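You operate a simulated robot arm through the tools that you are given. There is no shell and no other tool. Be economical: measure what you need, move in short steps, check, and stop when the job is done.

You are at the controls of a simulated two-armed robot. One attempt, no reset.

Task
On the top of the desk, fold the rag in half, so that its two long edges meet.

Only the result counts: the job must be done as asked and must still hold three seconds after the hand-in. Knocking over, shifting, dropping, spilling or breaking anything else fails it. Flat cloth is picked up by pressing the open fingertips on it (5 to 10 N) and closing them slowly along it; thin cloth reads only 2 to 8 mm in the jaws.

Robot
Two 7-joint arms with two-finger parallel grippers on one trunk, on a base that drives. Base frame: it is fixed to the floor where the robot stands at the start and does not move with it; the origin is under the middle of the robot, x ahead of it, y to its left, z up. Lengths are in mm, angles in rad, forces in N, time in s.
The left shoulder is at the start at [50, 168, 1082], the right one opposite. With the tool pointing down near the work surface each hand reaches from about 100 to 660 mm from the robot's upright axis, wherever it stands, measured 20 degrees to its own side. Places, roughly: top of the desk [600, 400, 800]. Payload 1.57 kg a hand.
The tool frame of a hand sits at the grasp point between the pads (the TCP): z along the fingers, y along the line on which they close. The tips reach 30 mm beyond it. The gripper opens to 80 mm. The fingers are 17 mm wide and 12 mm thick; the gripper's body (40 by 82 mm) begins 80 mm behind the TCP.
Orientation is told as [roll, pitch, yaw] about the base's x, y, z axes, in that order, counted from this pose: with the fingers straight down and closing along the base's y, the tool's x points along the base's -x, its y along +y and its z along -z.

Tools
- The arms move only by the tool play_rows. It takes "left_moves", "right_moves" or both (then of equal length, played together; a hand with none holds still); each is a list of rows, each a list of 7 numbers: the shift along the tool's x, y, z in mm, then the turn, a rotation vector about the tool's x, y, z in rad, then the finger opening in mm, from 0 to 80. In form: [[tx, ty, tz, ax, ay, az, claw], ...]. A call has 1 to 20 rows; each row is the pose to reach, as a shift and turn from the pose commanded when the call began, along the tool's axes at that moment. A row lasts 0.2 s, in which the tool goes at most 50 mm and 0.15 rad; a call with a longer step from one row to the next is refused whole, and so is a gripper value outside its range. A pose out of reach is approached as far as the arm can. The call stops where the force on the tool passes 40 N (or 10 N more than at its start, if that is more) or the arm is blocked; 0.2 s more then pass. The fingers move at their own pace (about 45 mm/s each) and stop on an object; they squeeze with about 43 N. The grip force told is the motor's: it shows also when the fingers shut on nothing. Time passes only in rows, and 0.2 s behind the last, so rows that repeat a pose let the fingers close. The reply holds the time, the measured pose of the TCP, the force on the tool along the base axes, the opening and the grip force, in the units named above and with some noise, with the torque about the TCP (base axes, N m) and any sound that the robot's microphone picked up, and new pictures: "pictures" is both (left out), scene, wrist or none (wrist: the cameras of the hands that moved).
- Cameras (640 x 400 px; columns grow to the right, rows downward): "scene" is now at [121.5, -4.9, 1279.6]; the picture's right is [-0.07, -1.00, 0.00], its down [-0.70, 0.05, -0.72] and it looks along [0.72, -0.05, -0.70] (base axes); focal length 252 px, centre (320, 200). "left" rides on the left gripper at [72, 7, -122] in its tool frame; the picture's right is [-0.09, 1.00, 0.00], its down [-0.84, -0.08, -0.54] and it looks along [-0.54, -0.05, 0.84] (tool axes); focal length 238 px, centre (320, 200). "right" rides on the right gripper at [72, -7, -122] in its tool frame; the picture's right is [0.09, 1.00, 0.00], its down [-0.84, 0.08, -0.54] and it looks along [-0.54, 0.05, 0.84] (tool axes); focal length 238 px, centre (320, 200). There is no depth. A picture from a camera that has moved, and an enlarged one, comes with that camera's place and axes in the base frame and with its lens.
- slide_trunk(by): slides the trunk up (or, below 0, down) by that many mm; the arms and the scene camera ride with it, the base frame stays. It gives what a move gives, with no picture.
- roll_base(legs): drives the robot by 1 to 6 legs, each [ahead, left, turn to the left] in mm, mm and rad, along the robot's own axes; the way and the turn of a leg run together, so that a leg with both is an arc; at most 1500 mm and 3.142 rad a leg. The arms and the cameras ride along, it lands a little off, and it stops where it bumps. It gives what a move gives, and a new picture of the scene camera.
- pan_tilt(pan, tilt): turns the head with the scene camera to pan (to the left, within 1.396 rad either way) and tilt (down, from -0.506 to 1.204), counted from straight ahead of the robot. It gives what a move gives, and a new picture of the scene camera.
- zoom(camera, box): a new picture of the part [left, top, right, bottom] of that camera's present view, enlarged. The clock stands still meanwhile.
- close_job(): hands the job in; it is judged then, once.

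Go step by step. Nothing tells you exact positions but the pictures and the camera data: compare them with the known pose of the tool, close in by small moves and look again before you grip or let go. The budget is 120 turns and 260 pictures, counting those below and the enlarged ones. Unless the task says otherwise, let go and move clear before handing in, and close with one line.

The tools are called after "Emit:" by a JSON object that holds its "name" and its "arguments". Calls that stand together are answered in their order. play_rows: Moves the arms, as the interface text tells. Its arguments: {"type":"object","properties":{"left_moves":{"type":"array","items":{"type":"array","items":{"type":"number"}}},"right_moves":{"type":"array","items":{"type":"array","items":{"type":"number"}}},"pictures":{"type":"string","enum":["both","scene","wrist","none"]}},"required":[]} The other tools are called the same way: slide_trunk (by) slides the trunk up or down; roll_base (legs) drives the base; pan_tilt (pan, tilt) turns the head that bears the scene camera; zoom (camera, box) takes an enlarged picture of a part of a camera's view; close_job () hands the job in.

At the start:

```text
time_s: 0.0
left_eef_pos: [456.2, 188.1, 954.7]
left_ee_rot: [0.0, 0.001, 0.003]
left_contact_force: [-0.6, 0.2, 0.3]
left_moment: [-0.01, -0.02, 0.02]
left_gripper_width: 79.7
left_finger_force: 0.0
right_eef_pos: [472.2, -241.6, 1016.5]
right_ee_rot: [0.0, -0.001, 0.0]
right_contact_force: [0.6, 0.1, 0.3]
right_moment: [-0.04, -0.01, 0.0]
right_gripper_width: 79.9
right_finger_force: 0.1
trunk travel left (down, up): [-250.0, 193.0]
robot x, y, heading: [-2.4, -0.2, 0.0]
head pan, tilt: [-0.066, 0.771]
```

scene: 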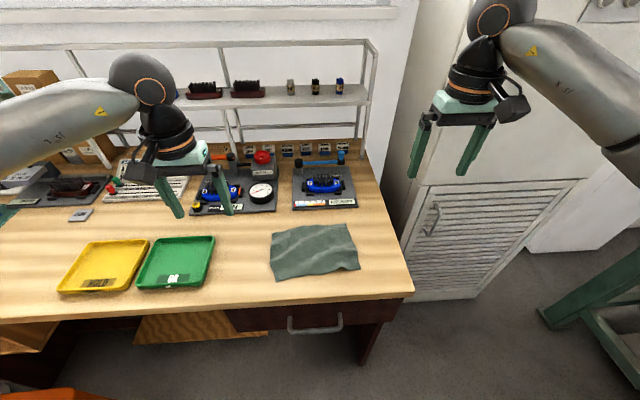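
right: 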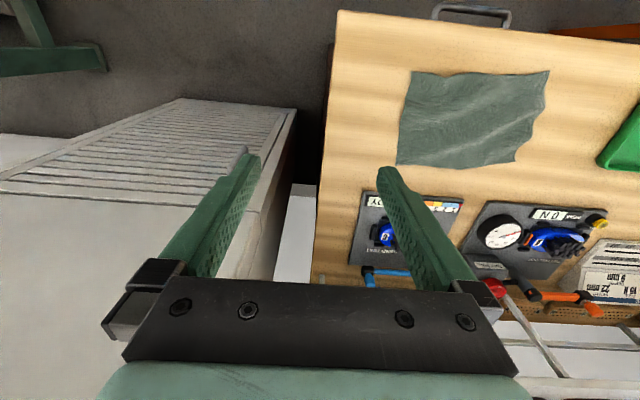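
left: 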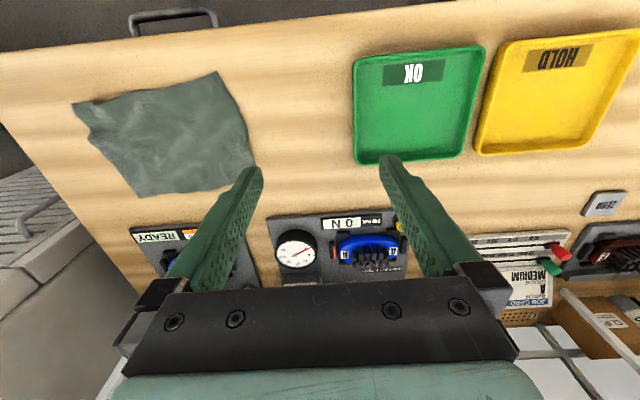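

The rag lies on the right part of the desk, about x 385–525, y −110…90, with its long edges running roughly along y. I'll zoom in for a closer look at the corners.

Emit:
{"name": "zoom", "arguments": {"camera": "scene", "box": [230, 200, 420, 319]}}

Emit:
{"name": "zoom", "arguments": {"camera": "right", "box": [360, 40, 600, 190]}}

```text
3.36 times, centred on (325, 260) of scene
camera zoom: at [121.5, -4.9, 1279.6], right [-0.07, -1.0, 0.0], down [-0.7, 0.05, -0.72], along [0.72, -0.05, -0.7], focal length 846 px, centre (303, 0)
```

zoom: 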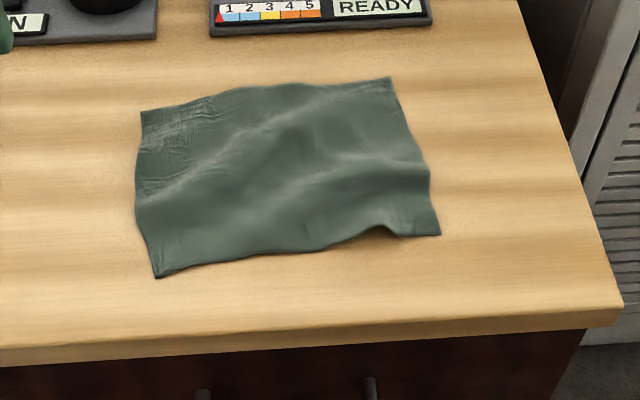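

```text
2.67 times, centred on (480, 115) of right
camera zoom: at [398.9, -248.4, 1137.2], right [-0.09, 1.0, 0.0], down [0.84, 0.08, 0.54], along [0.54, 0.05, -0.84], focal length 636 px, centre (-107, 427)
```

zoom: 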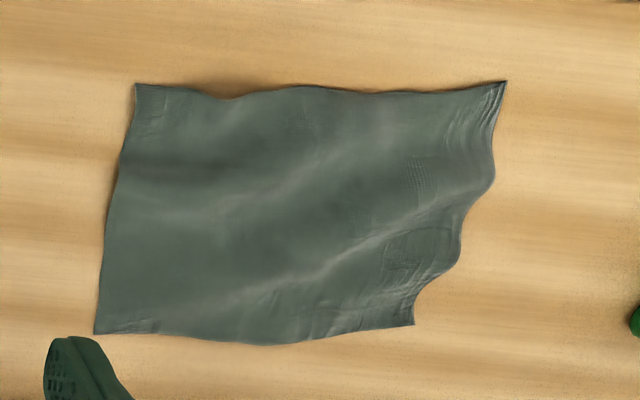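

The two views agree on a desk top near z 763. That puts the rag's corners at about A(540,90), B(558,−105), C(416,−119) and D(398,72), so the long edges are AB and CD. I'll bring both hands over the near edge CD, turned so the fingers close across it.

Emit:
{"name": "play_rows", "arguments": {"left_moves": [[2.4, -11.5, 4.2, 0, 0, 0.123, 60], [4.8, -23, 8.3, 0, 0, 0.246, 50], [7.2, -34.5, 12.5, 0, 0, 0.369, 40], [9.7, -46, 16.7, 0, 0, 0.492, 40], [12.1, -57.5, 20.8, 0, 0, 0.615, 40], [14.5, -69, 25, 0, 0, 0.738, 40], [16.9, -80.5, 29.2, 0, 0, 0.861, 40], [19.3, -92, 33.3, 0, 0, 0.984, 40], [21.8, -103.5, 37.5, 0, 0, 1.107, 40], [24.2, -115, 41.7, 0, 0, 1.23, 40], [26.6, -126.5, 45.8, 0, 0, 1.353, 40], [29, -138, 50, 0, 0, 1.476, 40]], "right_moves": [[2.7, 12.2, 9.3, 0, 0, -0.139, 60], [5.3, 24.5, 18.7, 0, 0, -0.278, 50], [8, 36.8, 28, 0, 0, -0.416, 40], [10.7, 49, 37.3, 0, 0, -0.555, 40], [13.3, 61.2, 46.7, 0, 0, -0.694, 40], [16, 73.5, 56, 0, 0, -0.833, 40], [18.7, 85.8, 65.3, 0, 0, -0.971, 40], [21.3, 98, 74.7, 0, 0, -1.11, 40], [24, 110.2, 84, 0, 0, -1.249, 40], [26.7, 122.5, 93.3, 0, 0, -1.388, 40], [29.3, 134.8, 102.7, 0, 0, -1.526, 40], [32, 147, 112, 0, 0, -1.665, 40]], "pictures": "both"}}

```text
time_s: 2.6
left_eef_pos: [401.2, 94.0, 914.8]
left_ee_rot: [-0.003, -0.004, -1.205]
left_contact_force: [-0.2, 0.5, -0.6]
left_moment: [0.0, 0.01, 0.04]
left_gripper_width: 40.0
left_finger_force: 0.1
left hand out of reach, approached as far as the arm can: row 9, 10, 11, 12
right_eef_pos: [363.1, -64.0, 899.9]
right_ee_rot: [-0.127, -0.026, 1.453]
right_contact_force: [-0.3, 0.5, -0.4]
right_moment: [-0.03, -0.01, 0.01]
right_gripper_width: 40.1
right_finger_force: 0.0
right hand out of reach, approached as far as the arm can: row 7, 8, 9, 10, 11, 12
trunk travel left (down, up): [-250.0, 193.0]
robot x, y, heading: [0.5, -1.1, 0.001]
head pan, tilt: [-0.066, 0.771]
camera scene: at [121.5, -3.0, 1279.6], right [-0.07, -1.0, 0.0], down [-0.7, 0.05, -0.72], along [0.72, -0.05, -0.7], focal length 252 px, centre (320, 200)
camera right: at [344.5, -136.3, 1019.5], right [-0.99, 0.03, -0.13], down [-0.05, 0.83, 0.55], along [0.12, 0.55, -0.83], focal length 238 px, centre (320, 200)
camera left: at [380.0, 165.1, 1035.2], right [0.96, 0.27, 0.0], down [0.23, -0.81, 0.55], along [0.15, -0.53, -0.84], focal length 238 px, centre (320, 200)
```

scene: 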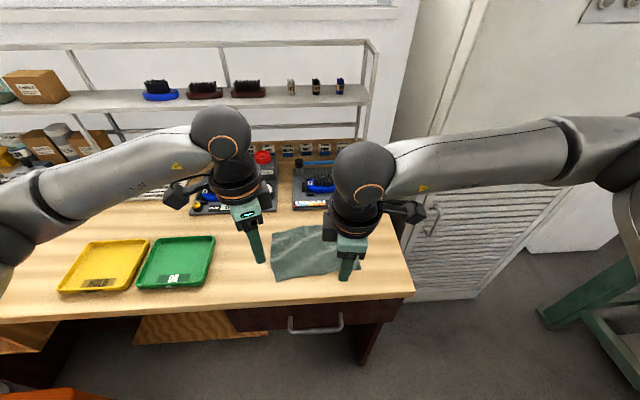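
right: 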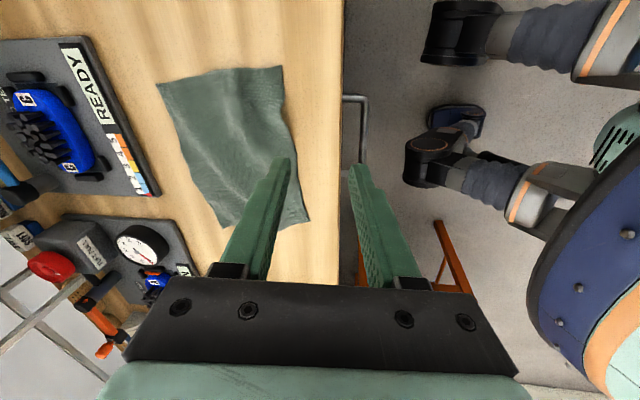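
left: 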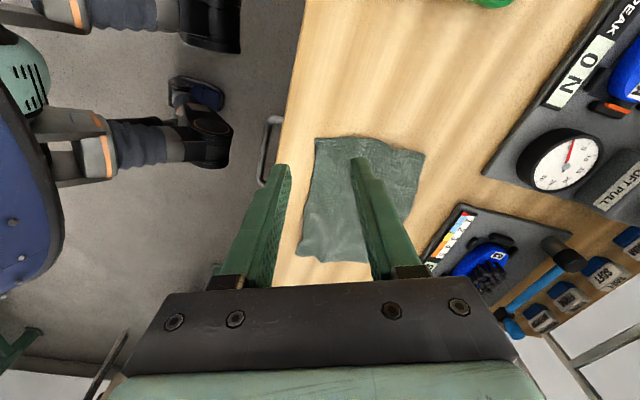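

The wrists ran short of reach at that turn. I'll try a smaller turn of about ±1.0 rad over the grip points, to see what the arms allow.

Emit:
{"name": "play_rows", "arguments": {"left_moves": [[-10, 1.7, 0, 0, 0, -0.05, 40], [-20, 3.4, 0, 0, 0, -0.1, 40], [-30, 5, 0, 0, 0, -0.15, 40], [-40, 7, 0, 0, 0, -0.205, 40], [-50, 8.6, 0, 0, 0, -0.205, 40]], "right_moves": [[4, -16, 0, -0.01, -0.03, 0.09, 40], [8, -32, 0, -0.02, -0.06, 0.18, 40], [13, -48, 0, -0.03, -0.09, 0.27, 40], [17, -64, 0, -0.04, -0.12, 0.36, 40], [21.7, -80, 0, -0.04, -0.123, 0.45, 40]], "pictures": "none"}}

```text
time_s: 3.8
left_eef_pos: [427.6, 49.2, 912.5]
left_ee_rot: [-0.004, -0.004, -0.998]
left_contact_force: [-0.3, -0.2, 0.4]
left_moment: [-0.02, -0.01, 0.0]
left_gripper_width: 40.0
left_finger_force: 0.0
right_eef_pos: [435.6, -94.1, 911.4]
right_ee_rot: [-0.038, -0.188, 1.007]
right_contact_force: [0.2, 0.0, 0.2]
right_moment: [0.03, 0.0, 0.02]
right_gripper_width: 39.9
right_finger_force: 0.1
trunk travel left (down, up): [-250.0, 193.0]
robot x, y, heading: [1.8, 1.1, 0.004]
head pan, tilt: [-0.066, 0.771]
```

The tool pose convention is clear now. I'll level the right hand and test how much further each hand can turn here.

Emit:
{"name": "play_rows", "arguments": {"left_moves": [[0, 0, 0, 0, 0, 0.1, 40], [0, 0, 0, 0, 0, 0.2, 40], [0, 0, 0, 0, 0, 0.3, 40], [0, 0, 0, 0, 0, 0.4, 40], [0, 0, 0, 0, 0, 0.47, 40]], "right_moves": [[0, 0, 0, -0.02, 0.1, 0, 40], [0, 0, 0, -0.038, 0.188, 0, 40], [0, 0, 0, -0.038, 0.188, -0.1, 40], [0, 0, 0, -0.038, 0.188, -0.2, 40], [0, 0, 0, -0.038, 0.188, -0.3, 40]], "pictures": "none"}}

```text
time_s: 5.0
left_eef_pos: [362.8, 53.6, 944.4]
left_ee_rot: [-0.005, -0.004, -1.397]
left_contact_force: [-0.3, 0.6, -0.6]
left_moment: [-0.01, 0.0, 0.01]
left_gripper_width: 40.2
left_finger_force: 0.0
left hand out of reach, approached as far as the arm can: row 2, 3, 4, 5
right_eef_pos: [434.4, -94.9, 911.4]
right_ee_rot: [-0.002, 0.001, 1.056]
right_contact_force: [0.5, 0.6, 0.1]
right_moment: [-0.03, 0.0, -0.02]
right_gripper_width: 40.1
right_finger_force: 0.1
right hand out of reach, approached as far as the arm can: row 4, 5
trunk travel left (down, up): [-250.0, 193.0]
robot x, y, heading: [0.7, -2.3, 0.003]
head pan, tilt: [-0.066, 0.771]
```

Turns of about ±1.0 rad work over the grip points. I'll set both hands there, lower them part way with the jaws at 30 mm, and look.

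Emit:
{"name": "play_rows", "arguments": {"left_moves": [[-4, 12, 12, 0, 0, -0.1, 30], [-8, 24, 24, 0, 0, -0.2, 30], [-12, 36, 36, 0, 0, -0.3, 30], [-16, 48, 48, 0, 0, -0.4, 30], [-18.9, 57.6, 60, 0, 0, -0.4, 30], [-18.9, 57.6, 80, 0, 0, -0.4, 30], [-18.9, 57.6, 104, 0, 0, -0.4, 30]], "right_moves": [[0, 0, 0, 0, 0, 0.056, 30], [0, 0, 0, 0, 0, 0.056, 30], [0, 0, 0, 0, 0, 0.056, 30], [0, 0, 10, 0, 0, 0.056, 30], [0, 0, 20, 0, 0, 0.056, 30], [0, 0, 45, 0, 0, 0.056, 30], [0, 0, 71, 0, 0, 0.056, 30]], "pictures": "both"}}

```text
time_s: 6.6
left_eef_pos: [421.0, 42.6, 841.2]
left_ee_rot: [-0.005, -0.001, -0.994]
left_contact_force: [0.5, 0.7, 0.2]
left_moment: [0.0, 0.01, 0.01]
left_gripper_width: 30.2
left_finger_force: 0.2
right_eef_pos: [433.3, -95.7, 840.2]
right_ee_rot: [-0.003, -0.002, 1.0]
right_contact_force: [0.5, -0.4, -0.3]
right_moment: [0.0, -0.01, -0.01]
right_gripper_width: 30.2
right_finger_force: 0.1
trunk travel left (down, up): [-250.0, 193.0]
robot x, y, heading: [2.8, -2.9, -0.004]
head pan, tilt: [-0.066, 0.771]
camera scene: at [121.6, -4.9, 1279.6], right [-0.07, -1.0, 0.0], down [-0.7, 0.05, -0.72], along [0.72, -0.05, -0.7], focal length 252 px, centre (320, 200)
camera right: at [399.0, -159.3, 961.2], right [-0.89, 0.46, 0.0], down [0.39, 0.75, 0.54], along [0.25, 0.48, -0.84], focal length 238 px, centre (320, 200)
camera left: at [387.4, 109.2, 961.8], right [0.89, 0.47, -0.01], down [0.39, -0.74, 0.54], along [0.25, -0.48, -0.84], focal length 238 px, centre (320, 200)
```

scene: 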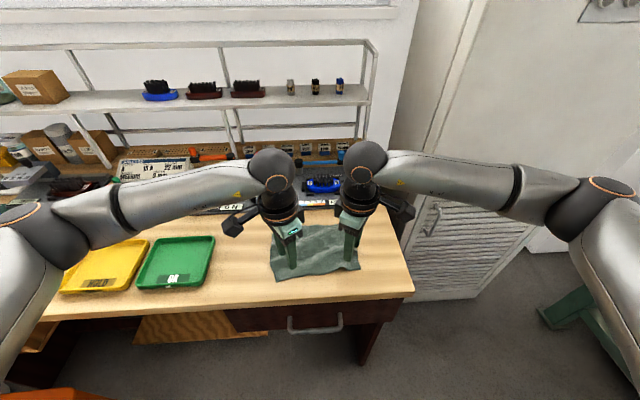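
right: 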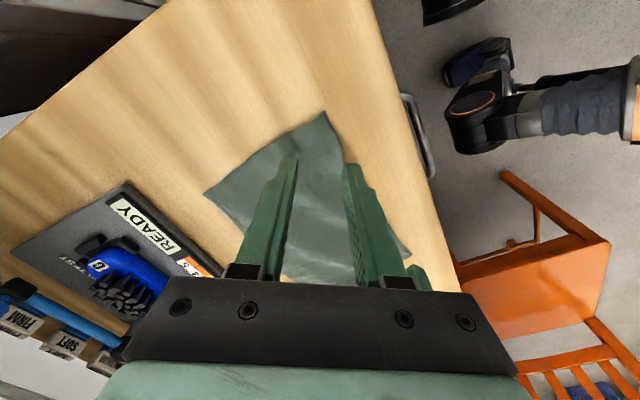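
left: 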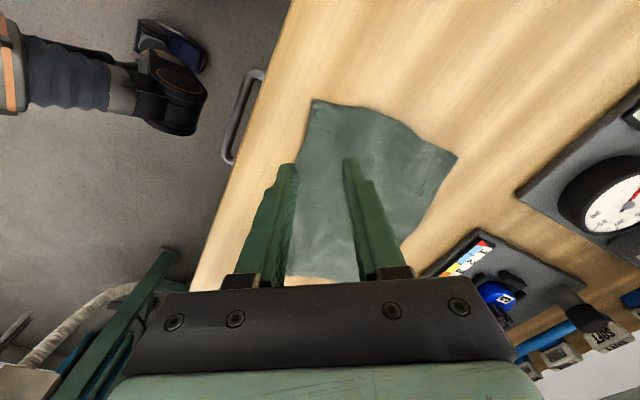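

The camera geometry confirms D(400,76), C(416,−119) and desk z of about 763. I'll shift both hands slightly inward and lower the tips to just above the cloth.

Emit:
{"name": "play_rows", "arguments": {"left_moves": [[0.9, 7.7, 10, 0, 0, 0, 30], [0.9, 7.7, 20, 0, 0, 0, 30], [0.9, 7.7, 30, 0, 0, 0, 30], [0.9, 7.7, 36, 0, 0, 0, 30], [0.9, 7.7, 40, 0, 0, 0, 30]], "right_moves": [[0.7, -6.4, 10, 0, 0, 0, 30], [0.7, -6.4, 20, 0, 0, 0, 30], [0.7, -6.4, 30, 0, 0, 0, 30], [0.7, -6.4, 36, 0, 0, 0, 30], [0.7, -6.4, 40, 0, 0, 0, 30]], "pictures": "wrist"}}

```text
time_s: 7.8
left_eef_pos: [427.0, 47.4, 799.3]
left_ee_rot: [-0.006, -0.002, -0.993]
left_contact_force: [-0.1, 1.2, 0.5]
left_moment: [-0.01, 0.02, -0.02]
left_gripper_width: 30.0
left_finger_force: 0.1
right_eef_pos: [439.5, -99.1, 800.1]
right_ee_rot: [-0.002, -0.001, 0.998]
right_contact_force: [0.6, -0.9, 0.5]
right_moment: [-0.05, -0.02, 0.0]
right_gripper_width: 30.3
right_finger_force: 0.1
trunk travel left (down, up): [-250.0, 193.0]
robot x, y, heading: [-0.9, 0.8, 0.005]
head pan, tilt: [-0.066, 0.771]
camera right: at [404.7, -162.5, 920.9], right [-0.89, 0.46, 0.0], down [0.39, 0.75, 0.54], along [0.25, 0.48, -0.84], focal length 238 px, centre (320, 200)
camera left: at [393.6, 114.1, 920.9], right [0.89, 0.46, -0.01], down [0.39, -0.74, 0.54], along [0.25, -0.48, -0.84], focal length 238 px, centre (320, 200)
```

right: 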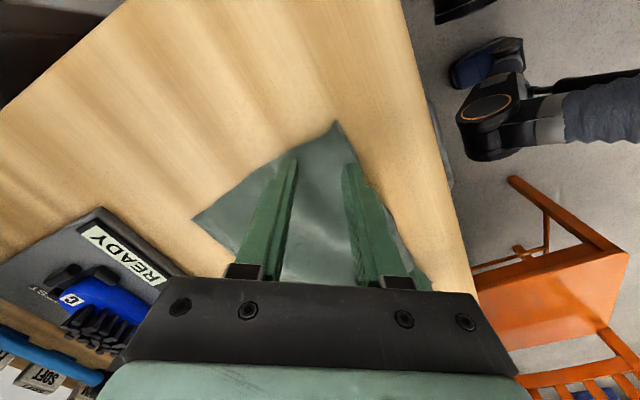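
left: 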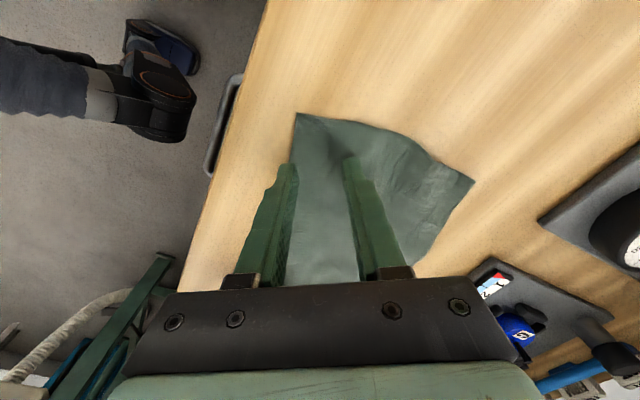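

Tips are a few mm above the cloth and on it near the edge. Pressing down gently.

Emit:
{"name": "play_rows", "arguments": {"left_moves": [[0, 0, 2, 0, 0, 0, 30], [0, 0, 4, 0, 0, 0, 30], [0, 0, 5, 0, 0, 0, 30], [0, 0, 5, 0, 0, 0, 30]], "right_moves": [[0, 0, 2, 0, 0, 0, 30], [0, 0, 4, 0, 0, 0, 30], [0, 0, 5.5, 0, 0, 0, 30], [0, 0, 5.5, 0, 0, 0, 30]], "pictures": "none"}}

```text
time_s: 8.8
left_eef_pos: [427.3, 48.6, 795.4]
left_ee_rot: [-0.005, -0.001, -0.995]
left_contact_force: [-1.0, -0.4, 0.6]
left_moment: [0.01, 0.03, 0.02]
left_gripper_width: 30.1
left_finger_force: 0.0
right_eef_pos: [438.1, -98.7, 794.8]
right_ee_rot: [-0.004, 0.0, 0.996]
right_contact_force: [0.4, -0.2, 0.0]
right_moment: [-0.04, -0.02, -0.01]
right_gripper_width: 30.0
right_finger_force: 0.0
trunk travel left (down, up): [-250.0, 193.0]
robot x, y, heading: [2.3, -2.0, 0.003]
head pan, tilt: [-0.066, 0.771]
```

Emit:
{"name": "play_rows", "arguments": {"left_moves": [[0, 0, 1, 0, 0, 0, 30], [0, 0, 2, 0, 0, 0, 30], [0, 0, 3, 0, 0, 0, 30], [0, 0, 3, 0, 0, 0, 30]], "right_moves": [[0, 0, 1, 0, 0, 0, 30], [0, 0, 2, 0, 0, 0, 30], [0, 0, 3, 0, 0, 0, 30], [0, 0, 3, 0, 0, 0, 30]], "pictures": "none"}}

```text
time_s: 9.8
left_eef_pos: [426.2, 48.7, 792.9]
left_ee_rot: [-0.005, -0.002, -0.994]
left_contact_force: [0.1, 0.1, -0.3]
left_moment: [0.01, -0.01, 0.02]
left_gripper_width: 30.0
left_finger_force: 0.0
right_eef_pos: [438.2, -98.1, 791.4]
right_ee_rot: [-0.003, -0.001, 0.999]
right_contact_force: [-1.2, -1.2, 2.1]
right_moment: [0.0, 0.06, -0.02]
right_gripper_width: 30.2
right_finger_force: 0.0
trunk travel left (down, up): [-250.0, 193.0]
robot x, y, heading: [-0.7, -0.7, -0.004]
head pan, tilt: [-0.066, 0.771]
```

Contact is just starting on the right hand, at z about 791. I'll press further in 1 mm steps.

Emit:
{"name": "play_rows", "arguments": {"left_moves": [[0, 0, 1, 0, 0, 0, 30], [0, 0, 2, 0, 0, 0, 30], [0, 0, 2, 0, 0, 0, 30]], "right_moves": [[0, 0, 0.5, 0, 0, 0, 30], [0, 0, 1, 0, 0, 0, 30], [0, 0, 1, 0, 0, 0, 30]], "pictures": "none"}}

```text
time_s: 10.6
left_eef_pos: [425.2, 47.8, 792.1]
left_ee_rot: [-0.007, -0.005, -0.996]
left_contact_force: [0.1, -0.2, 1.3]
left_moment: [-0.02, 0.02, 0.0]
left_gripper_width: 30.1
left_finger_force: 0.1
right_eef_pos: [438.7, -98.7, 791.4]
right_ee_rot: [-0.002, -0.001, 0.999]
right_contact_force: [0.2, -0.6, 8.0]
right_moment: [0.04, 0.06, 0.0]
right_gripper_width: 30.0
right_finger_force: 0.1
trunk travel left (down, up): [-250.0, 193.0]
robot x, y, heading: [2.6, -2.9, 0.002]
head pan, tilt: [-0.066, 0.771]
```

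Emit:
{"name": "play_rows", "arguments": {"left_moves": [[0, 0, 0.5, 0, 0, 0, 30], [0, 0, 1, 0, 0, 0, 30], [0, 0, 1, 0, 0, 0, 30]], "pictures": "none"}}

```text
time_s: 11.4
left_eef_pos: [426.5, 48.9, 792.2]
left_ee_rot: [-0.005, -0.002, -0.994]
left_contact_force: [-0.5, 0.4, 8.9]
left_moment: [0.03, 0.05, 0.04]
left_gripper_width: 30.1
left_finger_force: 0.2
right_eef_pos: [439.1, -97.8, 792.0]
right_ee_rot: [-0.002, -0.002, 0.998]
right_contact_force: [1.5, -0.4, 7.9]
right_moment: [0.04, 0.05, -0.02]
right_gripper_width: 29.6
right_finger_force: 0.1
trunk travel left (down, up): [-250.0, 193.0]
robot x, y, heading: [-0.9, -0.1, 0.001]
head pan, tilt: [-0.066, 0.771]
```

Both hands press with about 8 N. I'll close the fingers slowly along the cloth.

Emit:
{"name": "play_rows", "arguments": {"left_moves": [[0, 0, 0, 0, 0, 0, 28], [0, 0, 0, 0, 0, 0, 26], [0, 0, 0, 0, 0, 0, 24], [0, 0, 0, 0, 0, 0, 22], [0, 0, 0, 0, 0, 0, 20], [0, 0, 0, 0, 0, 0, 18], [0, 0, 0, 0, 0, 0, 16], [0, 0, 0, 0, 0, 0, 14], [0, 0, 0, 0, 0, 0, 12], [0, 0, 0, 0, 0, 0, 10], [0, 0, 0, 0, 0, 0, 8], [0, 0, 0, 0, 0, 0, 6], [0, 0, 0, 0, 0, 0, 4], [0, 0, 0, 0, 0, 0, 2], [0, 0, 0, 0, 0, 0, 0], [0, 0, 0, 0, 0, 0, 0], [0, 0, 0, 0, 0, 0, 0]], "right_moves": [[0, 0, 0, 0, 0, 0, 28], [0, 0, 0, 0, 0, 0, 26], [0, 0, 0, 0, 0, 0, 24], [0, 0, 0, 0, 0, 0, 22], [0, 0, 0, 0, 0, 0, 20], [0, 0, 0, 0, 0, 0, 18], [0, 0, 0, 0, 0, 0, 16], [0, 0, 0, 0, 0, 0, 14], [0, 0, 0, 0, 0, 0, 12], [0, 0, 0, 0, 0, 0, 10], [0, 0, 0, 0, 0, 0, 8], [0, 0, 0, 0, 0, 0, 6], [0, 0, 0, 0, 0, 0, 4], [0, 0, 0, 0, 0, 0, 2], [0, 0, 0, 0, 0, 0, 0], [0, 0, 0, 0, 0, 0, 0], [0, 0, 0, 0, 0, 0, 0]], "pictures": "both"}}

```text
time_s: 15.0
left_eef_pos: [425.4, 47.6, 790.3]
left_ee_rot: [-0.003, -0.003, -0.995]
left_contact_force: [0.4, -4.1, 13.9]
left_moment: [-0.1, 0.06, -0.01]
left_gripper_width: 1.4
left_finger_force: 23.2
right_eef_pos: [438.8, -97.8, 792.0]
right_ee_rot: [-0.003, -0.001, 1.0]
right_contact_force: [-0.8, 3.7, 7.1]
right_moment: [0.09, 0.0, -0.01]
right_gripper_width: 2.1
right_finger_force: 24.1
trunk travel left (down, up): [-250.0, 193.0]
robot x, y, heading: [1.0, 2.9, -0.004]
head pan, tilt: [-0.066, 0.771]
camera scene: at [119.9, -4.9, 1279.8], right [-0.07, -1.0, 0.0], down [-0.69, 0.05, -0.72], along [0.72, -0.05, -0.7], focal length 252 px, centre (320, 200)
camera right: at [403.4, -161.9, 912.7], right [-0.89, 0.46, 0.0], down [0.39, 0.75, 0.54], along [0.25, 0.48, -0.84], focal length 238 px, centre (320, 200)
camera left: at [391.8, 113.7, 912.4], right [0.89, 0.46, 0.0], down [0.39, -0.74, 0.55], along [0.25, -0.48, -0.84], focal length 238 px, centre (320, 200)
```

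scene: 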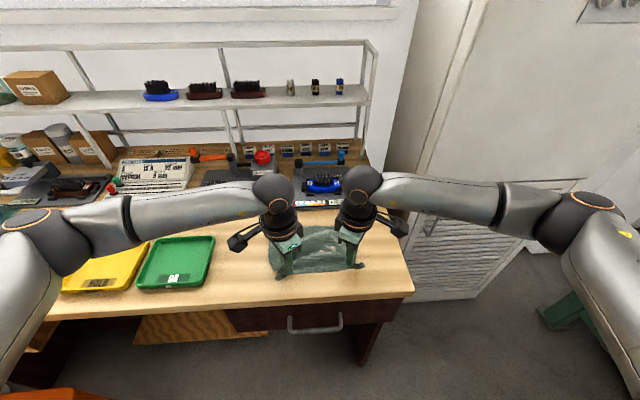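
right: 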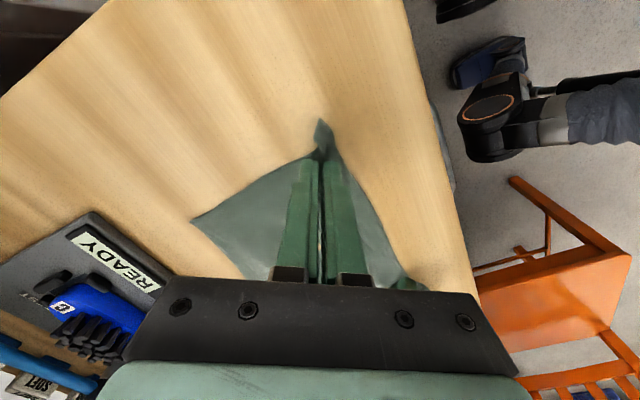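
left: 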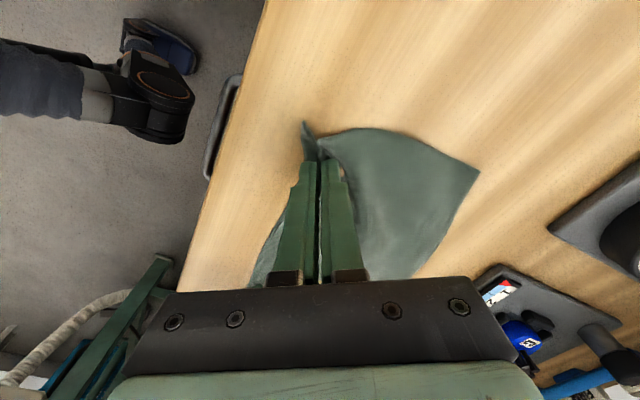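

Both jaws report a thin layer of cloth. I'll lift slightly, along the start of the fold arc, and check the hold.

Emit:
{"name": "play_rows", "arguments": {"left_moves": [[0, 0, -5, 0, 0, 0, 0], [0, 0, -10, 0, 0, 0, 0], [0, 1, -16, 0, 0, 0, 0], [0, 2, -22, 0, 0, 0, 0], [0, 3, -28, 0, 0, 0, 0], [0, 4, -35, 0, 0, 0, 0]], "right_moves": [[0, 0, -5, 0, 0, 0, 0], [0, 0, -10, 0, 0, 0, 0], [0, -1, -16, 0, 0, 0, 0], [0, -2, -22, 0, 0, 0, 0], [0, -3, -28, 0, 0, 0, 0], [0, -4, -35, 0, 0, 0, 0]], "pictures": "both"}}

Emit:
{"name": "zoom", "arguments": {"camera": "scene", "box": [230, 190, 420, 309]}}

```text
time_s: 16.4
left_eef_pos: [429.5, 49.7, 825.7]
left_ee_rot: [-0.005, -0.002, -0.995]
left_contact_force: [0.1, -1.3, 0.3]
left_moment: [-0.09, 0.0, 0.0]
left_gripper_width: 1.3
left_finger_force: 23.0
right_eef_pos: [442.0, -100.2, 826.7]
right_ee_rot: [-0.002, -0.002, 1.0]
right_contact_force: [-0.7, 0.6, 0.4]
right_moment: [0.07, -0.01, -0.01]
right_gripper_width: 2.1
right_finger_force: 23.8
trunk travel left (down, up): [-250.0, 193.0]
robot x, y, heading: [-1.5, -0.3, -0.005]
head pan, tilt: [-0.066, 0.771]
camera scene: at [121.4, -4.8, 1279.6], right [-0.07, -1.0, 0.0], down [-0.7, 0.05, -0.72], along [0.72, -0.05, -0.7], focal length 252 px, centre (320, 200)
camera right: at [408.2, -164.0, 947.0], right [-0.89, 0.46, 0.0], down [0.39, 0.75, 0.54], along [0.25, 0.48, -0.84], focal length 238 px, centre (320, 200)
camera left: at [396.7, 116.6, 946.5], right [0.89, 0.46, -0.01], down [0.39, -0.74, 0.54], along [0.25, -0.48, -0.84], focal length 238 px, centre (320, 200)
```

scene: 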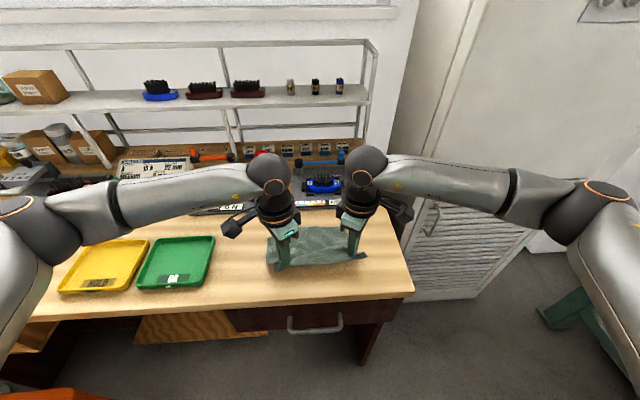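
right: 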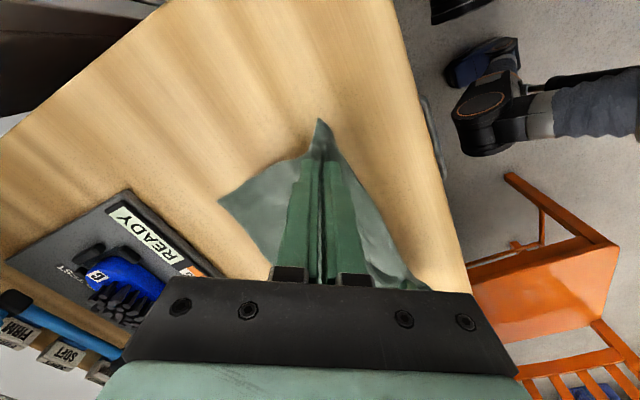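
left: 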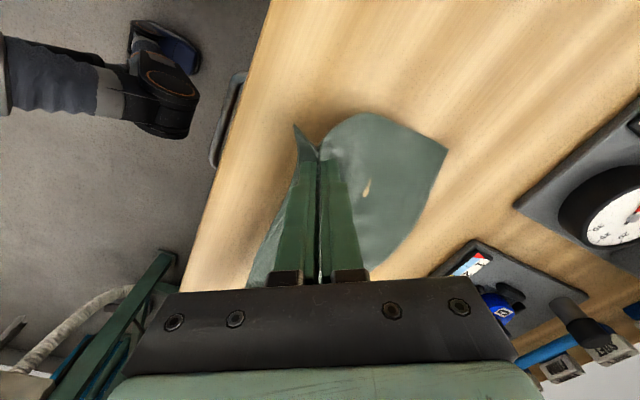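

```text
3.36 times, centred on (325, 250) of scene
camera zoom: at [121.4, -4.8, 1279.6], right [-0.07, -1.0, 0.0], down [-0.7, 0.05, -0.72], along [0.72, -0.05, -0.7], focal length 846 px, centre (303, 34)
```

zoom: 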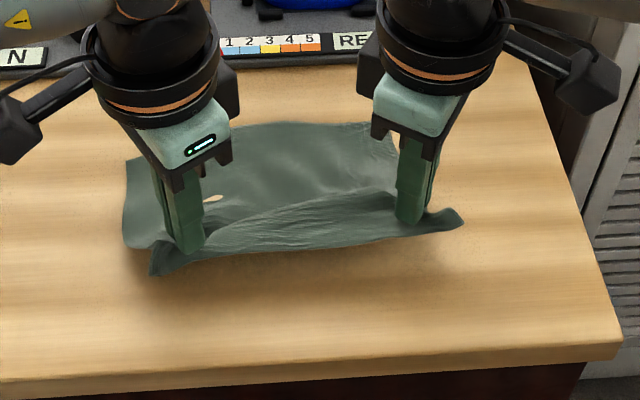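

Both hands hold, but this pinch leaves a tail that would double back when folded. I'll set the edge back where it was and regrip with the fingers closing along the edge, so the edge itself is in the pinch.

Emit:
{"name": "play_rows", "arguments": {"left_moves": [[0, -1, 7, 0, 0, 0, 0], [0, -2, 14, 0, 0, 0, 0], [0, -3, 21, 0, 0, 0, 0], [0, -4, 28, 0, 0, 0, 0], [0, -4, 32, 0, 0, 0, 0], [0, -4, 34, 0, 0, 0, 0], [0, -4, 34, 0, 0, 0, 6], [0, -4, 34, 0, 0, 0, 12], [0, -4, 34, 0, 0, 0, 18], [0, -4, 34, 0, 0, 0, 24], [0, -4, 34, 0, 0, 0, 30], [0, -4, 34, 0, 0, 0, 34], [0, -4, 34, 0, 0, 0, 34], [0, -4, 20, 0, 0, 0, 34], [0, -4, 0, 0, 0, 0, 34], [0, -4, -40, 0, 0, 0, 34]], "right_moves": [[0, 1, 7, 0, 0, 0, 0], [0, 2, 14, 0, 0, 0, 0], [0, 3, 21, 0, 0, 0, 0], [0, 4, 28, 0, 0, 0, 0], [0, 4, 32, 0, 0, 0, 0], [0, 4, 34, 0, 0, 0, 0], [0, 4, 34, 0, 0, 0, 6], [0, 4, 34, 0, 0, 0, 12], [0, 4, 34, 0, 0, 0, 18], [0, 4, 34, 0, 0, 0, 24], [0, 4, 34, 0, 0, 0, 30], [0, 4, 34, 0, 0, 0, 34], [0, 4, 34, 0, 0, 0, 34], [0, 4, 20, 0, 0, 0, 34], [0, 4, 0, 0, 0, 0, 34], [0, 4, -40, 0, 0, 0, 34]], "pictures": "both"}}

Emit:
{"name": "zoom", "arguments": {"camera": "scene", "box": [230, 190, 420, 309]}}

```text
time_s: 19.8
left_eef_pos: [425.5, 50.3, 865.1]
left_ee_rot: [-0.006, -0.002, -0.995]
left_contact_force: [0.6, 0.3, -0.6]
left_moment: [0.01, 0.01, 0.02]
left_gripper_width: 34.0
left_finger_force: 0.0
right_eef_pos: [438.4, -97.9, 865.5]
right_ee_rot: [-0.002, 0.003, 0.998]
right_contact_force: [-0.3, -1.1, 0.7]
right_moment: [0.01, 0.02, 0.0]
right_gripper_width: 34.1
right_finger_force: 0.0
trunk travel left (down, up): [-250.0, 193.0]
robot x, y, heading: [-0.3, 3.2, -0.001]
head pan, tilt: [-0.066, 0.771]
camera scene: at [121.2, -4.8, 1279.5], right [-0.07, -1.0, 0.0], down [-0.7, 0.05, -0.72], along [0.72, -0.05, -0.7], focal length 252 px, centre (320, 200)
camera right: at [403.8, -160.6, 986.4], right [-0.89, 0.46, 0.0], down [0.39, 0.75, 0.54], along [0.25, 0.48, -0.84], focal length 238 px, centre (320, 200)
camera left: at [392.5, 114.7, 986.7], right [0.89, 0.47, -0.01], down [0.39, -0.74, 0.54], along [0.25, -0.48, -0.84], focal length 238 px, centre (320, 200)
```

scene: 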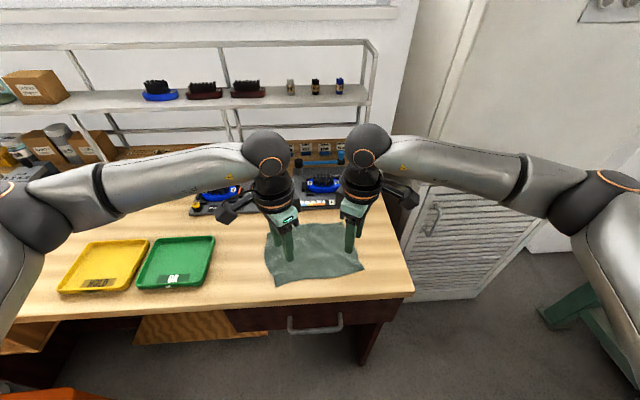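
right: 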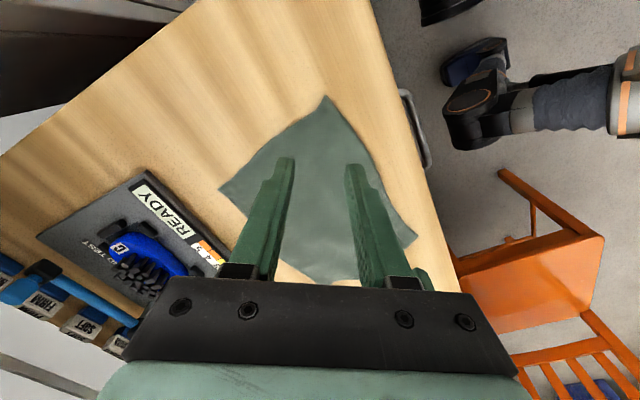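
left: 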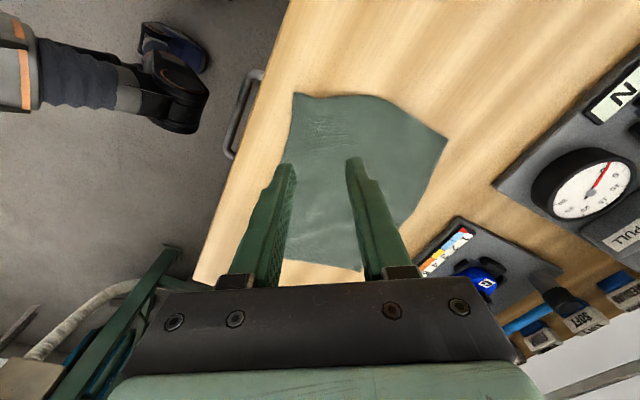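

```text
3.36 times, centred on (325, 250) of scene
camera zoom: at [121.2, -4.8, 1279.5], right [-0.07, -1.0, 0.0], down [-0.7, 0.05, -0.72], along [0.72, -0.05, -0.7], focal length 846 px, centre (303, 34)
```

zoom: 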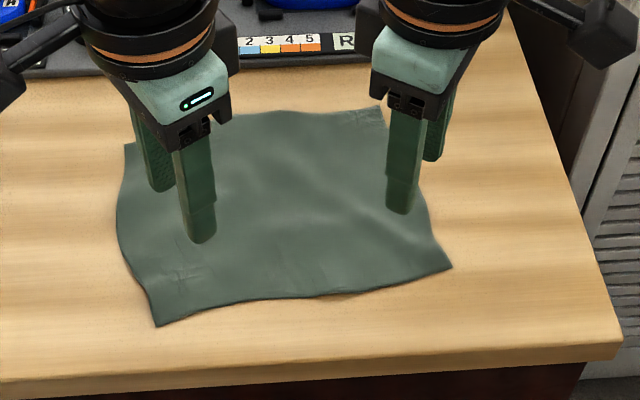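

The rag is flatter now and measures about 200 × 150: A(539,104), B(566,−100), C(417,−127), D(388,72). I'll turn both hands to close along edge CD (yaw 0.14) and hover over it near the corners.

Emit:
{"name": "play_rows", "arguments": {"left_moves": [[1.4, -3.2, 0, 0, 0, -0.142, 24], [2.8, -6.4, 0, 0, 0, -0.284, 24], [4.3, -9.5, 0, 0, 0, -0.426, 24], [5.7, -12.7, 0, 0, 0, -0.568, 24], [7.1, -15.9, 0, 0, 0, -0.71, 24], [8.5, -19, 0, 0, 0, -0.852, 24], [10, -22.2, 0, 0, 0, -0.994, 24], [11.4, -25.4, 0, 0, 0, -1.135, 24], [11.4, -25.4, 25, 0, 0, -1.135, 24]], "right_moves": [[1.4, 2, 0, 0, 0, 0.107, 24], [2.8, 3.9, 0, 0, 0, 0.214, 24], [4.3, 5.9, 0, 0, 0, 0.321, 24], [5.7, 7.9, 0, 0, 0, 0.429, 24], [7.1, 9.8, 0, 0, 0, 0.536, 24], [8.5, 11.8, 0, 0, 0, 0.643, 24], [10, 13.7, 0, 0, 0, 0.75, 24], [11.4, 15.7, 0, 0, 0, 0.858, 24], [11.4, 15.7, 25, 0, 0, 0.858, 24]], "pictures": "both"}}

Emit:
{"name": "zoom", "arguments": {"camera": "scene", "box": [230, 190, 420, 309]}}

```text
time_s: 21.8
left_eef_pos: [398.4, 45.3, 839.8]
left_ee_rot: [-0.005, 0.004, 0.141]
left_contact_force: [-0.4, -0.3, 0.2]
left_moment: [-0.04, -0.03, 0.0]
left_gripper_width: 24.0
left_finger_force: 0.0
right_eef_pos: [419.7, -99.3, 840.3]
right_ee_rot: [-0.001, -0.001, 0.139]
right_contact_force: [0.0, 0.5, -0.3]
right_moment: [0.02, 0.01, 0.04]
right_gripper_width: 24.1
right_finger_force: 0.1
trunk travel left (down, up): [-250.0, 193.0]
robot x, y, heading: [-0.1, -1.0, 0.001]
head pan, tilt: [-0.066, 0.771]
camera scene: at [121.6, -4.9, 1279.6], right [-0.07, -1.0, 0.0], down [-0.7, 0.05, -0.72], along [0.72, -0.05, -0.7], focal length 252 px, centre (320, 200)
camera right: at [348.6, -115.9, 960.9], right [-0.23, 0.97, 0.0], down [0.82, 0.19, 0.54], along [0.53, 0.12, -0.84], focal length 238 px, centre (320, 200)
camera left: at [326.2, 43.1, 962.5], right [-0.05, 1.0, 0.0], down [0.84, 0.04, 0.54], along [0.54, 0.02, -0.84], focal length 238 px, centre (320, 200)
```

scene: 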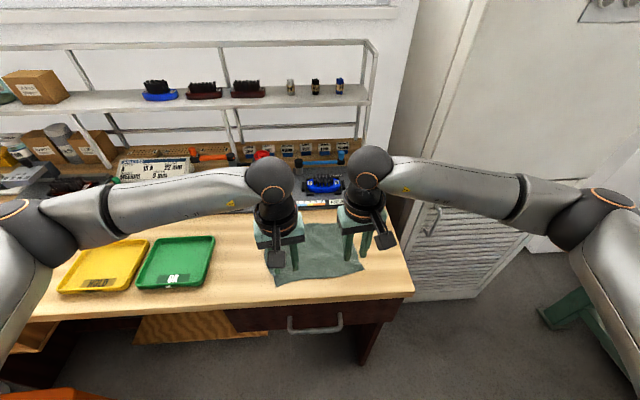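
right: 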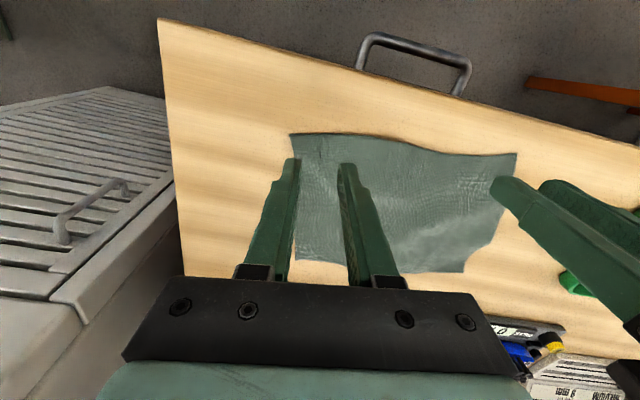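
left: 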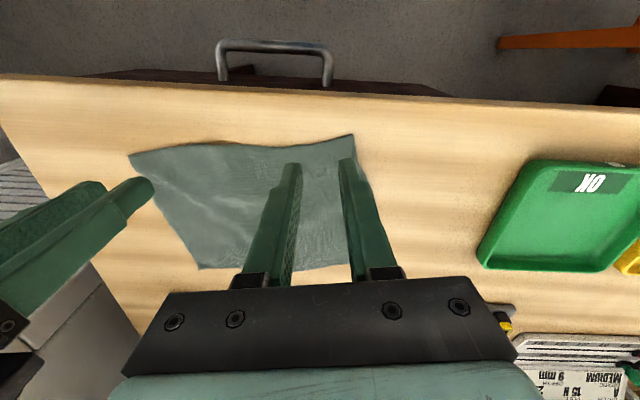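

```text
3.36 times, centred on (325, 250) of scene
camera zoom: at [121.6, -4.9, 1279.6], right [-0.07, -1.0, 0.0], down [-0.7, 0.05, -0.72], along [0.72, -0.05, -0.7], focal length 846 px, centre (303, 34)
```

zoom: 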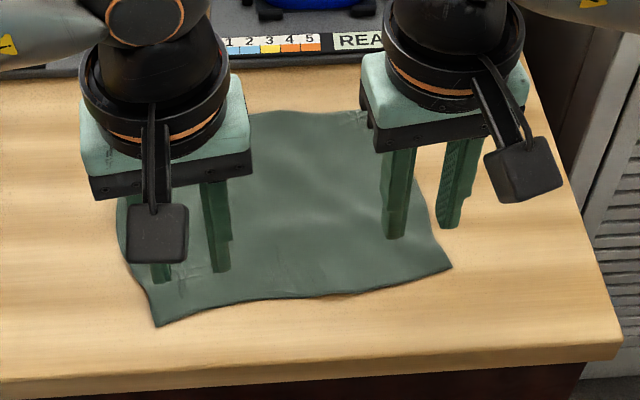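

The wrist views confirm the corners and the grip points. Lowering, then pressing gently.

Emit:
{"name": "play_rows", "arguments": {"left_moves": [[0, 0, 15, 0, 0, 0, 24], [0, 0, 30, 0, 0, 0, 24], [0, 0, 40, 0, 0, 0, 24], [0, 0, 44, 0, 0, 0, 24], [0, 0, 46, 0, 0, 0, 24], [0, 0, 47, 0, 0, 0, 24], [0, 0, 48, 0, 0, 0, 24], [0, 0, 48, 0, 0, 0, 24]], "right_moves": [[0, 0, 15, 0, 0, 0, 24], [0, 0, 30, 0, 0, 0, 24], [0, 0, 40, 0, 0, 0, 24], [0, 0, 44, 0, 0, 0, 24], [0, 0, 46, 0, 0, 0, 24], [0, 0, 47, 0, 0, 0, 24], [0, 0, 48, 0, 0, 0, 24], [0, 0, 48, 0, 0, 0, 24]], "pictures": "none"}}

```text
time_s: 23.6
left_eef_pos: [399.1, 44.8, 791.9]
left_ee_rot: [-0.002, 0.006, 0.14]
left_contact_force: [-0.3, 0.5, 0.2]
left_moment: [-0.02, 0.02, 0.02]
left_gripper_width: 24.2
left_finger_force: 0.1
right_eef_pos: [419.0, -99.4, 792.3]
right_ee_rot: [0.0, -0.002, 0.142]
right_contact_force: [-0.7, 0.3, -0.3]
right_moment: [0.0, 0.01, -0.03]
right_gripper_width: 23.9
right_finger_force: 0.1
trunk travel left (down, up): [-250.0, 193.0]
robot x, y, heading: [1.7, 1.1, 0.003]
head pan, tilt: [-0.066, 0.771]
```

Emit:
{"name": "play_rows", "arguments": {"left_moves": [[0, 0, 0.7, 0, 0, 0, 24], [0, 0, 1.4, 0, 0, 0, 24], [0, 0, 1.4, 0, 0, 0, 24]], "right_moves": [[0, 0, 0.7, 0, 0, 0, 24], [0, 0, 1.4, 0, 0, 0, 24], [0, 0, 1.4, 0, 0, 0, 24]], "pictures": "none"}}

```text
time_s: 24.4
left_eef_pos: [399.6, 43.6, 791.7]
left_ee_rot: [-0.005, 0.0, 0.141]
left_contact_force: [0.4, 1.4, 7.8]
left_moment: [0.11, -0.05, -0.02]
left_gripper_width: 24.0
left_finger_force: 0.1
right_eef_pos: [418.8, -100.1, 792.4]
right_ee_rot: [-0.003, -0.003, 0.142]
right_contact_force: [0.2, -0.3, 0.6]
right_moment: [-0.02, 0.01, 0.0]
right_gripper_width: 24.1
right_finger_force: 0.1
trunk travel left (down, up): [-250.0, 193.0]
robot x, y, heading: [0.8, 2.9, -0.004]
head pan, tilt: [-0.066, 0.771]
```

Emit:
{"name": "play_rows", "arguments": {"right_moves": [[0, 0, 0.7, 0, 0, 0, 24], [0, 0, 1.2, 0, 0, 0, 24], [0, 0, 1.2, 0, 0, 0, 24]], "pictures": "none"}}

```text
time_s: 25.2
left_eef_pos: [398.7, 44.3, 791.7]
left_ee_rot: [-0.005, 0.002, 0.138]
left_contact_force: [1.9, -0.5, 7.8]
left_moment: [0.12, -0.06, -0.01]
left_gripper_width: 24.0
left_finger_force: 0.1
right_eef_pos: [418.7, -98.3, 792.0]
right_ee_rot: [-0.002, -0.004, 0.141]
right_contact_force: [-0.8, -1.5, 13.3]
right_moment: [-0.05, 0.04, 0.05]
right_gripper_width: 23.9
right_finger_force: 0.1
trunk travel left (down, up): [-250.0, 193.0]
robot x, y, heading: [-2.3, 2.5, -0.002]
head pan, tilt: [-0.066, 0.771]
```

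Left presses with 8 N and right with 13 N. I'll ease the right hand by half a millimetre and close both slowly.

Emit:
{"name": "play_rows", "arguments": {"left_moves": [[0, 0, 0, 0, 0, 0, 24], [0, 0, 0, 0, 0, 0, 22], [0, 0, 0, 0, 0, 0, 20], [0, 0, 0, 0, 0, 0, 18], [0, 0, 0, 0, 0, 0, 16], [0, 0, 0, 0, 0, 0, 14], [0, 0, 0, 0, 0, 0, 12], [0, 0, 0, 0, 0, 0, 10], [0, 0, 0, 0, 0, 0, 8], [0, 0, 0, 0, 0, 0, 6], [0, 0, 0, 0, 0, 0, 4], [0, 0, 0, 0, 0, 0, 2], [0, 0, 0, 0, 0, 0, 0], [0, 0, 0, 0, 0, 0, 0], [0, 0, 0, 0, 0, 0, 0]], "right_moves": [[0, 0, -0.5, 0, 0, 0, 24], [0, 0, -0.5, 0, 0, 0, 22], [0, 0, -0.5, 0, 0, 0, 20], [0, 0, -0.5, 0, 0, 0, 18], [0, 0, -0.5, 0, 0, 0, 16], [0, 0, -0.5, 0, 0, 0, 14], [0, 0, -0.5, 0, 0, 0, 12], [0, 0, -0.5, 0, 0, 0, 10], [0, 0, -0.5, 0, 0, 0, 8], [0, 0, -0.5, 0, 0, 0, 6], [0, 0, -0.5, 0, 0, 0, 4], [0, 0, -0.5, 0, 0, 0, 2], [0, 0, -0.5, 0, 0, 0, 0], [0, 0, -0.5, 0, 0, 0, 0], [0, 0, -0.5, 0, 0, 0, 0]], "pictures": "both"}}

Emit:
{"name": "zoom", "arguments": {"camera": "scene", "box": [230, 190, 420, 309]}}

```text
time_s: 28.4
left_eef_pos: [398.0, 45.0, 792.4]
left_ee_rot: [-0.005, 0.003, 0.139]
left_contact_force: [1.4, -5.8, 4.7]
left_moment: [-0.14, -0.05, -0.02]
left_gripper_width: 2.2
left_finger_force: 23.5
right_eef_pos: [418.6, -99.8, 790.7]
right_ee_rot: [-0.001, -0.005, 0.139]
right_contact_force: [-0.7, 0.4, 24.9]
right_moment: [0.02, 0.06, -0.02]
right_gripper_width: 0.0
right_finger_force: 20.8
trunk travel left (down, up): [-250.0, 193.0]
robot x, y, heading: [3.1, -1.3, -0.003]
head pan, tilt: [-0.066, 0.771]
camera scene: at [119.5, -5.0, 1279.9], right [-0.07, -1.0, 0.0], down [-0.69, 0.05, -0.72], along [0.72, -0.05, -0.7], focal length 252 px, centre (320, 200)
camera right: at [347.1, -115.5, 912.2], right [-0.23, 0.97, 0.0], down [0.81, 0.19, 0.55], along [0.53, 0.12, -0.84], focal length 238 px, centre (320, 200)
camera left: at [325.7, 42.3, 913.0], right [-0.05, 1.0, 0.0], down [0.84, 0.04, 0.54], along [0.54, 0.02, -0.84], focal length 238 px, centre (320, 200)
```

scene: 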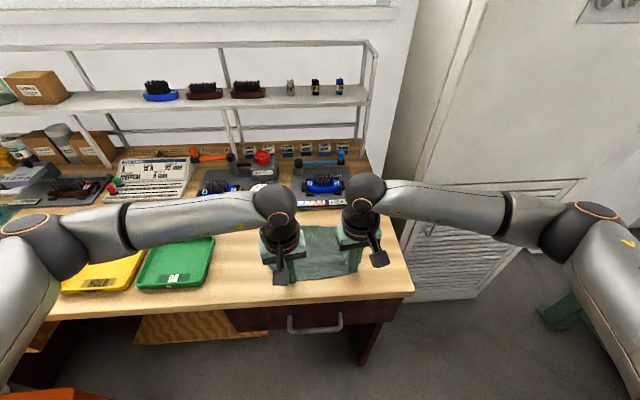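
right: 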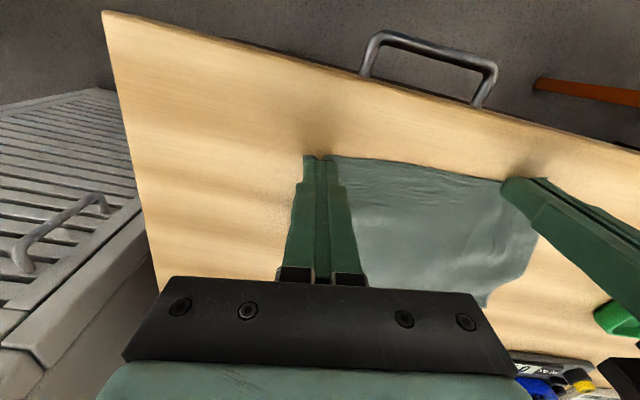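
left: 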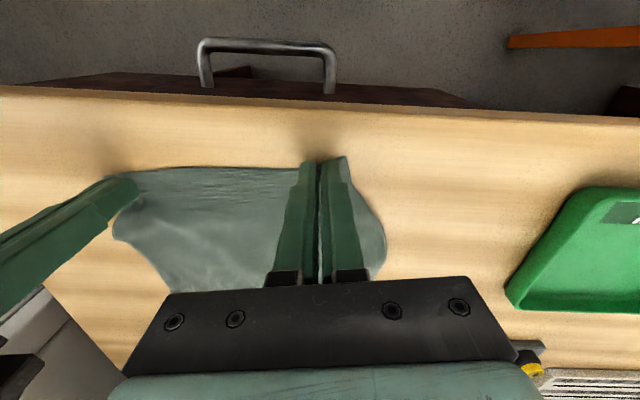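

```text
3.36 times, centred on (325, 250) of scene
camera zoom: at [119.5, -5.0, 1279.9], right [-0.07, -1.0, 0.0], down [-0.69, 0.05, -0.72], along [0.72, -0.05, -0.7], focal length 846 px, centre (303, 34)
```

zoom: 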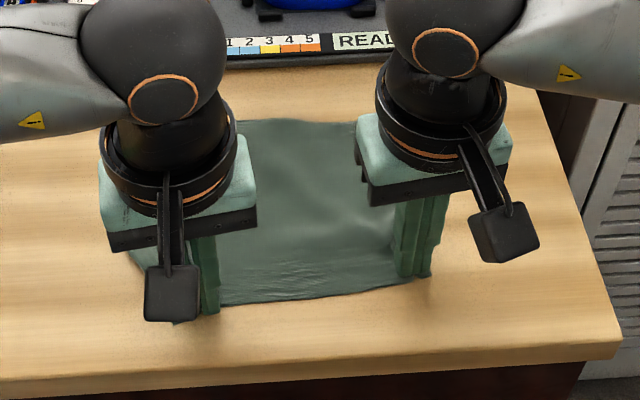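

Left has cloth (2.2 mm), but the right jaws shut on nothing. I'll raise the right hand, open it and look.

Emit:
{"name": "play_rows", "arguments": {"right_moves": [[0, 0, -3, 0, 0, 0, 0], [0, 0, -10, 0, 0, 0, 0], [0, 0, -30, 0, 0, 0, 10], [0, 0, -45, 0, 0, 0, 24]], "pictures": "both"}}

Emit:
{"name": "zoom", "arguments": {"camera": "scene", "box": [230, 190, 420, 309]}}

```text
time_s: 29.4
left_eef_pos: [398.0, 44.9, 791.5]
left_ee_rot: [-0.003, 0.003, 0.139]
left_contact_force: [-2.8, -1.0, 14.1]
left_moment: [0.06, 0.07, 0.0]
left_gripper_width: 2.0
left_finger_force: 23.7
right_eef_pos: [418.6, -98.9, 834.8]
right_ee_rot: [-0.002, -0.003, 0.138]
right_contact_force: [-0.3, 0.2, -0.5]
right_moment: [0.0, 0.01, 0.01]
right_gripper_width: 24.2
right_finger_force: 0.1
trunk travel left (down, up): [-250.0, 193.0]
robot x, y, heading: [0.6, 1.6, 0.001]
head pan, tilt: [-0.066, 0.771]
camera scene: at [120.3, -5.0, 1279.7], right [-0.07, -1.0, 0.0], down [-0.69, 0.05, -0.72], along [0.72, -0.05, -0.7], focal length 252 px, centre (320, 200)
camera right: at [347.0, -115.7, 956.2], right [-0.23, 0.97, 0.0], down [0.82, 0.19, 0.54], along [0.53, 0.12, -0.84], focal length 238 px, centre (320, 200)
```

scene: 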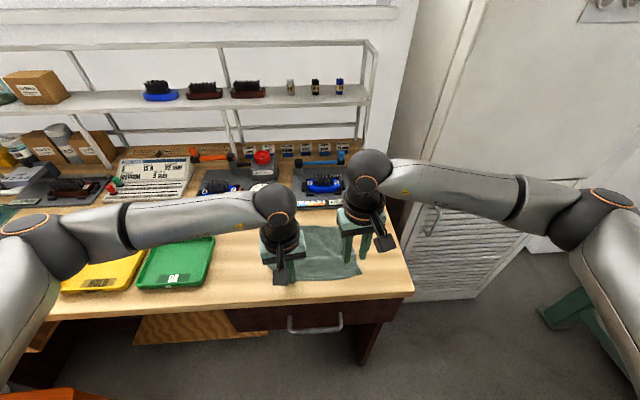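
right: 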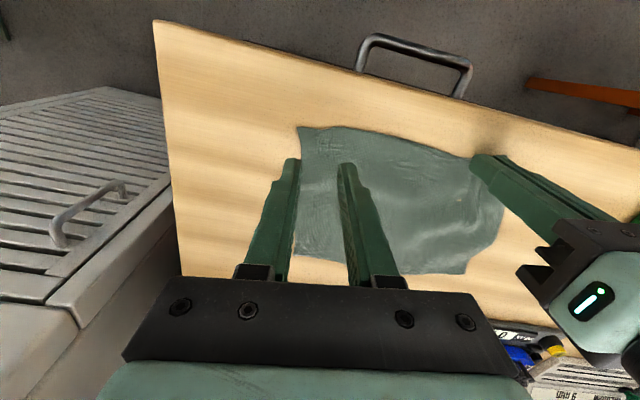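

```text
3.36 times, centred on (325, 250) of scene
camera zoom: at [120.3, -5.0, 1279.7], right [-0.07, -1.0, 0.0], down [-0.69, 0.05, -0.72], along [0.72, -0.05, -0.7], focal length 846 px, centre (303, 34)
```

zoom: 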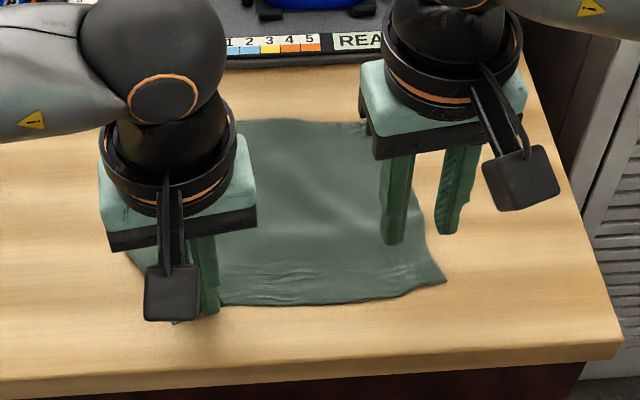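

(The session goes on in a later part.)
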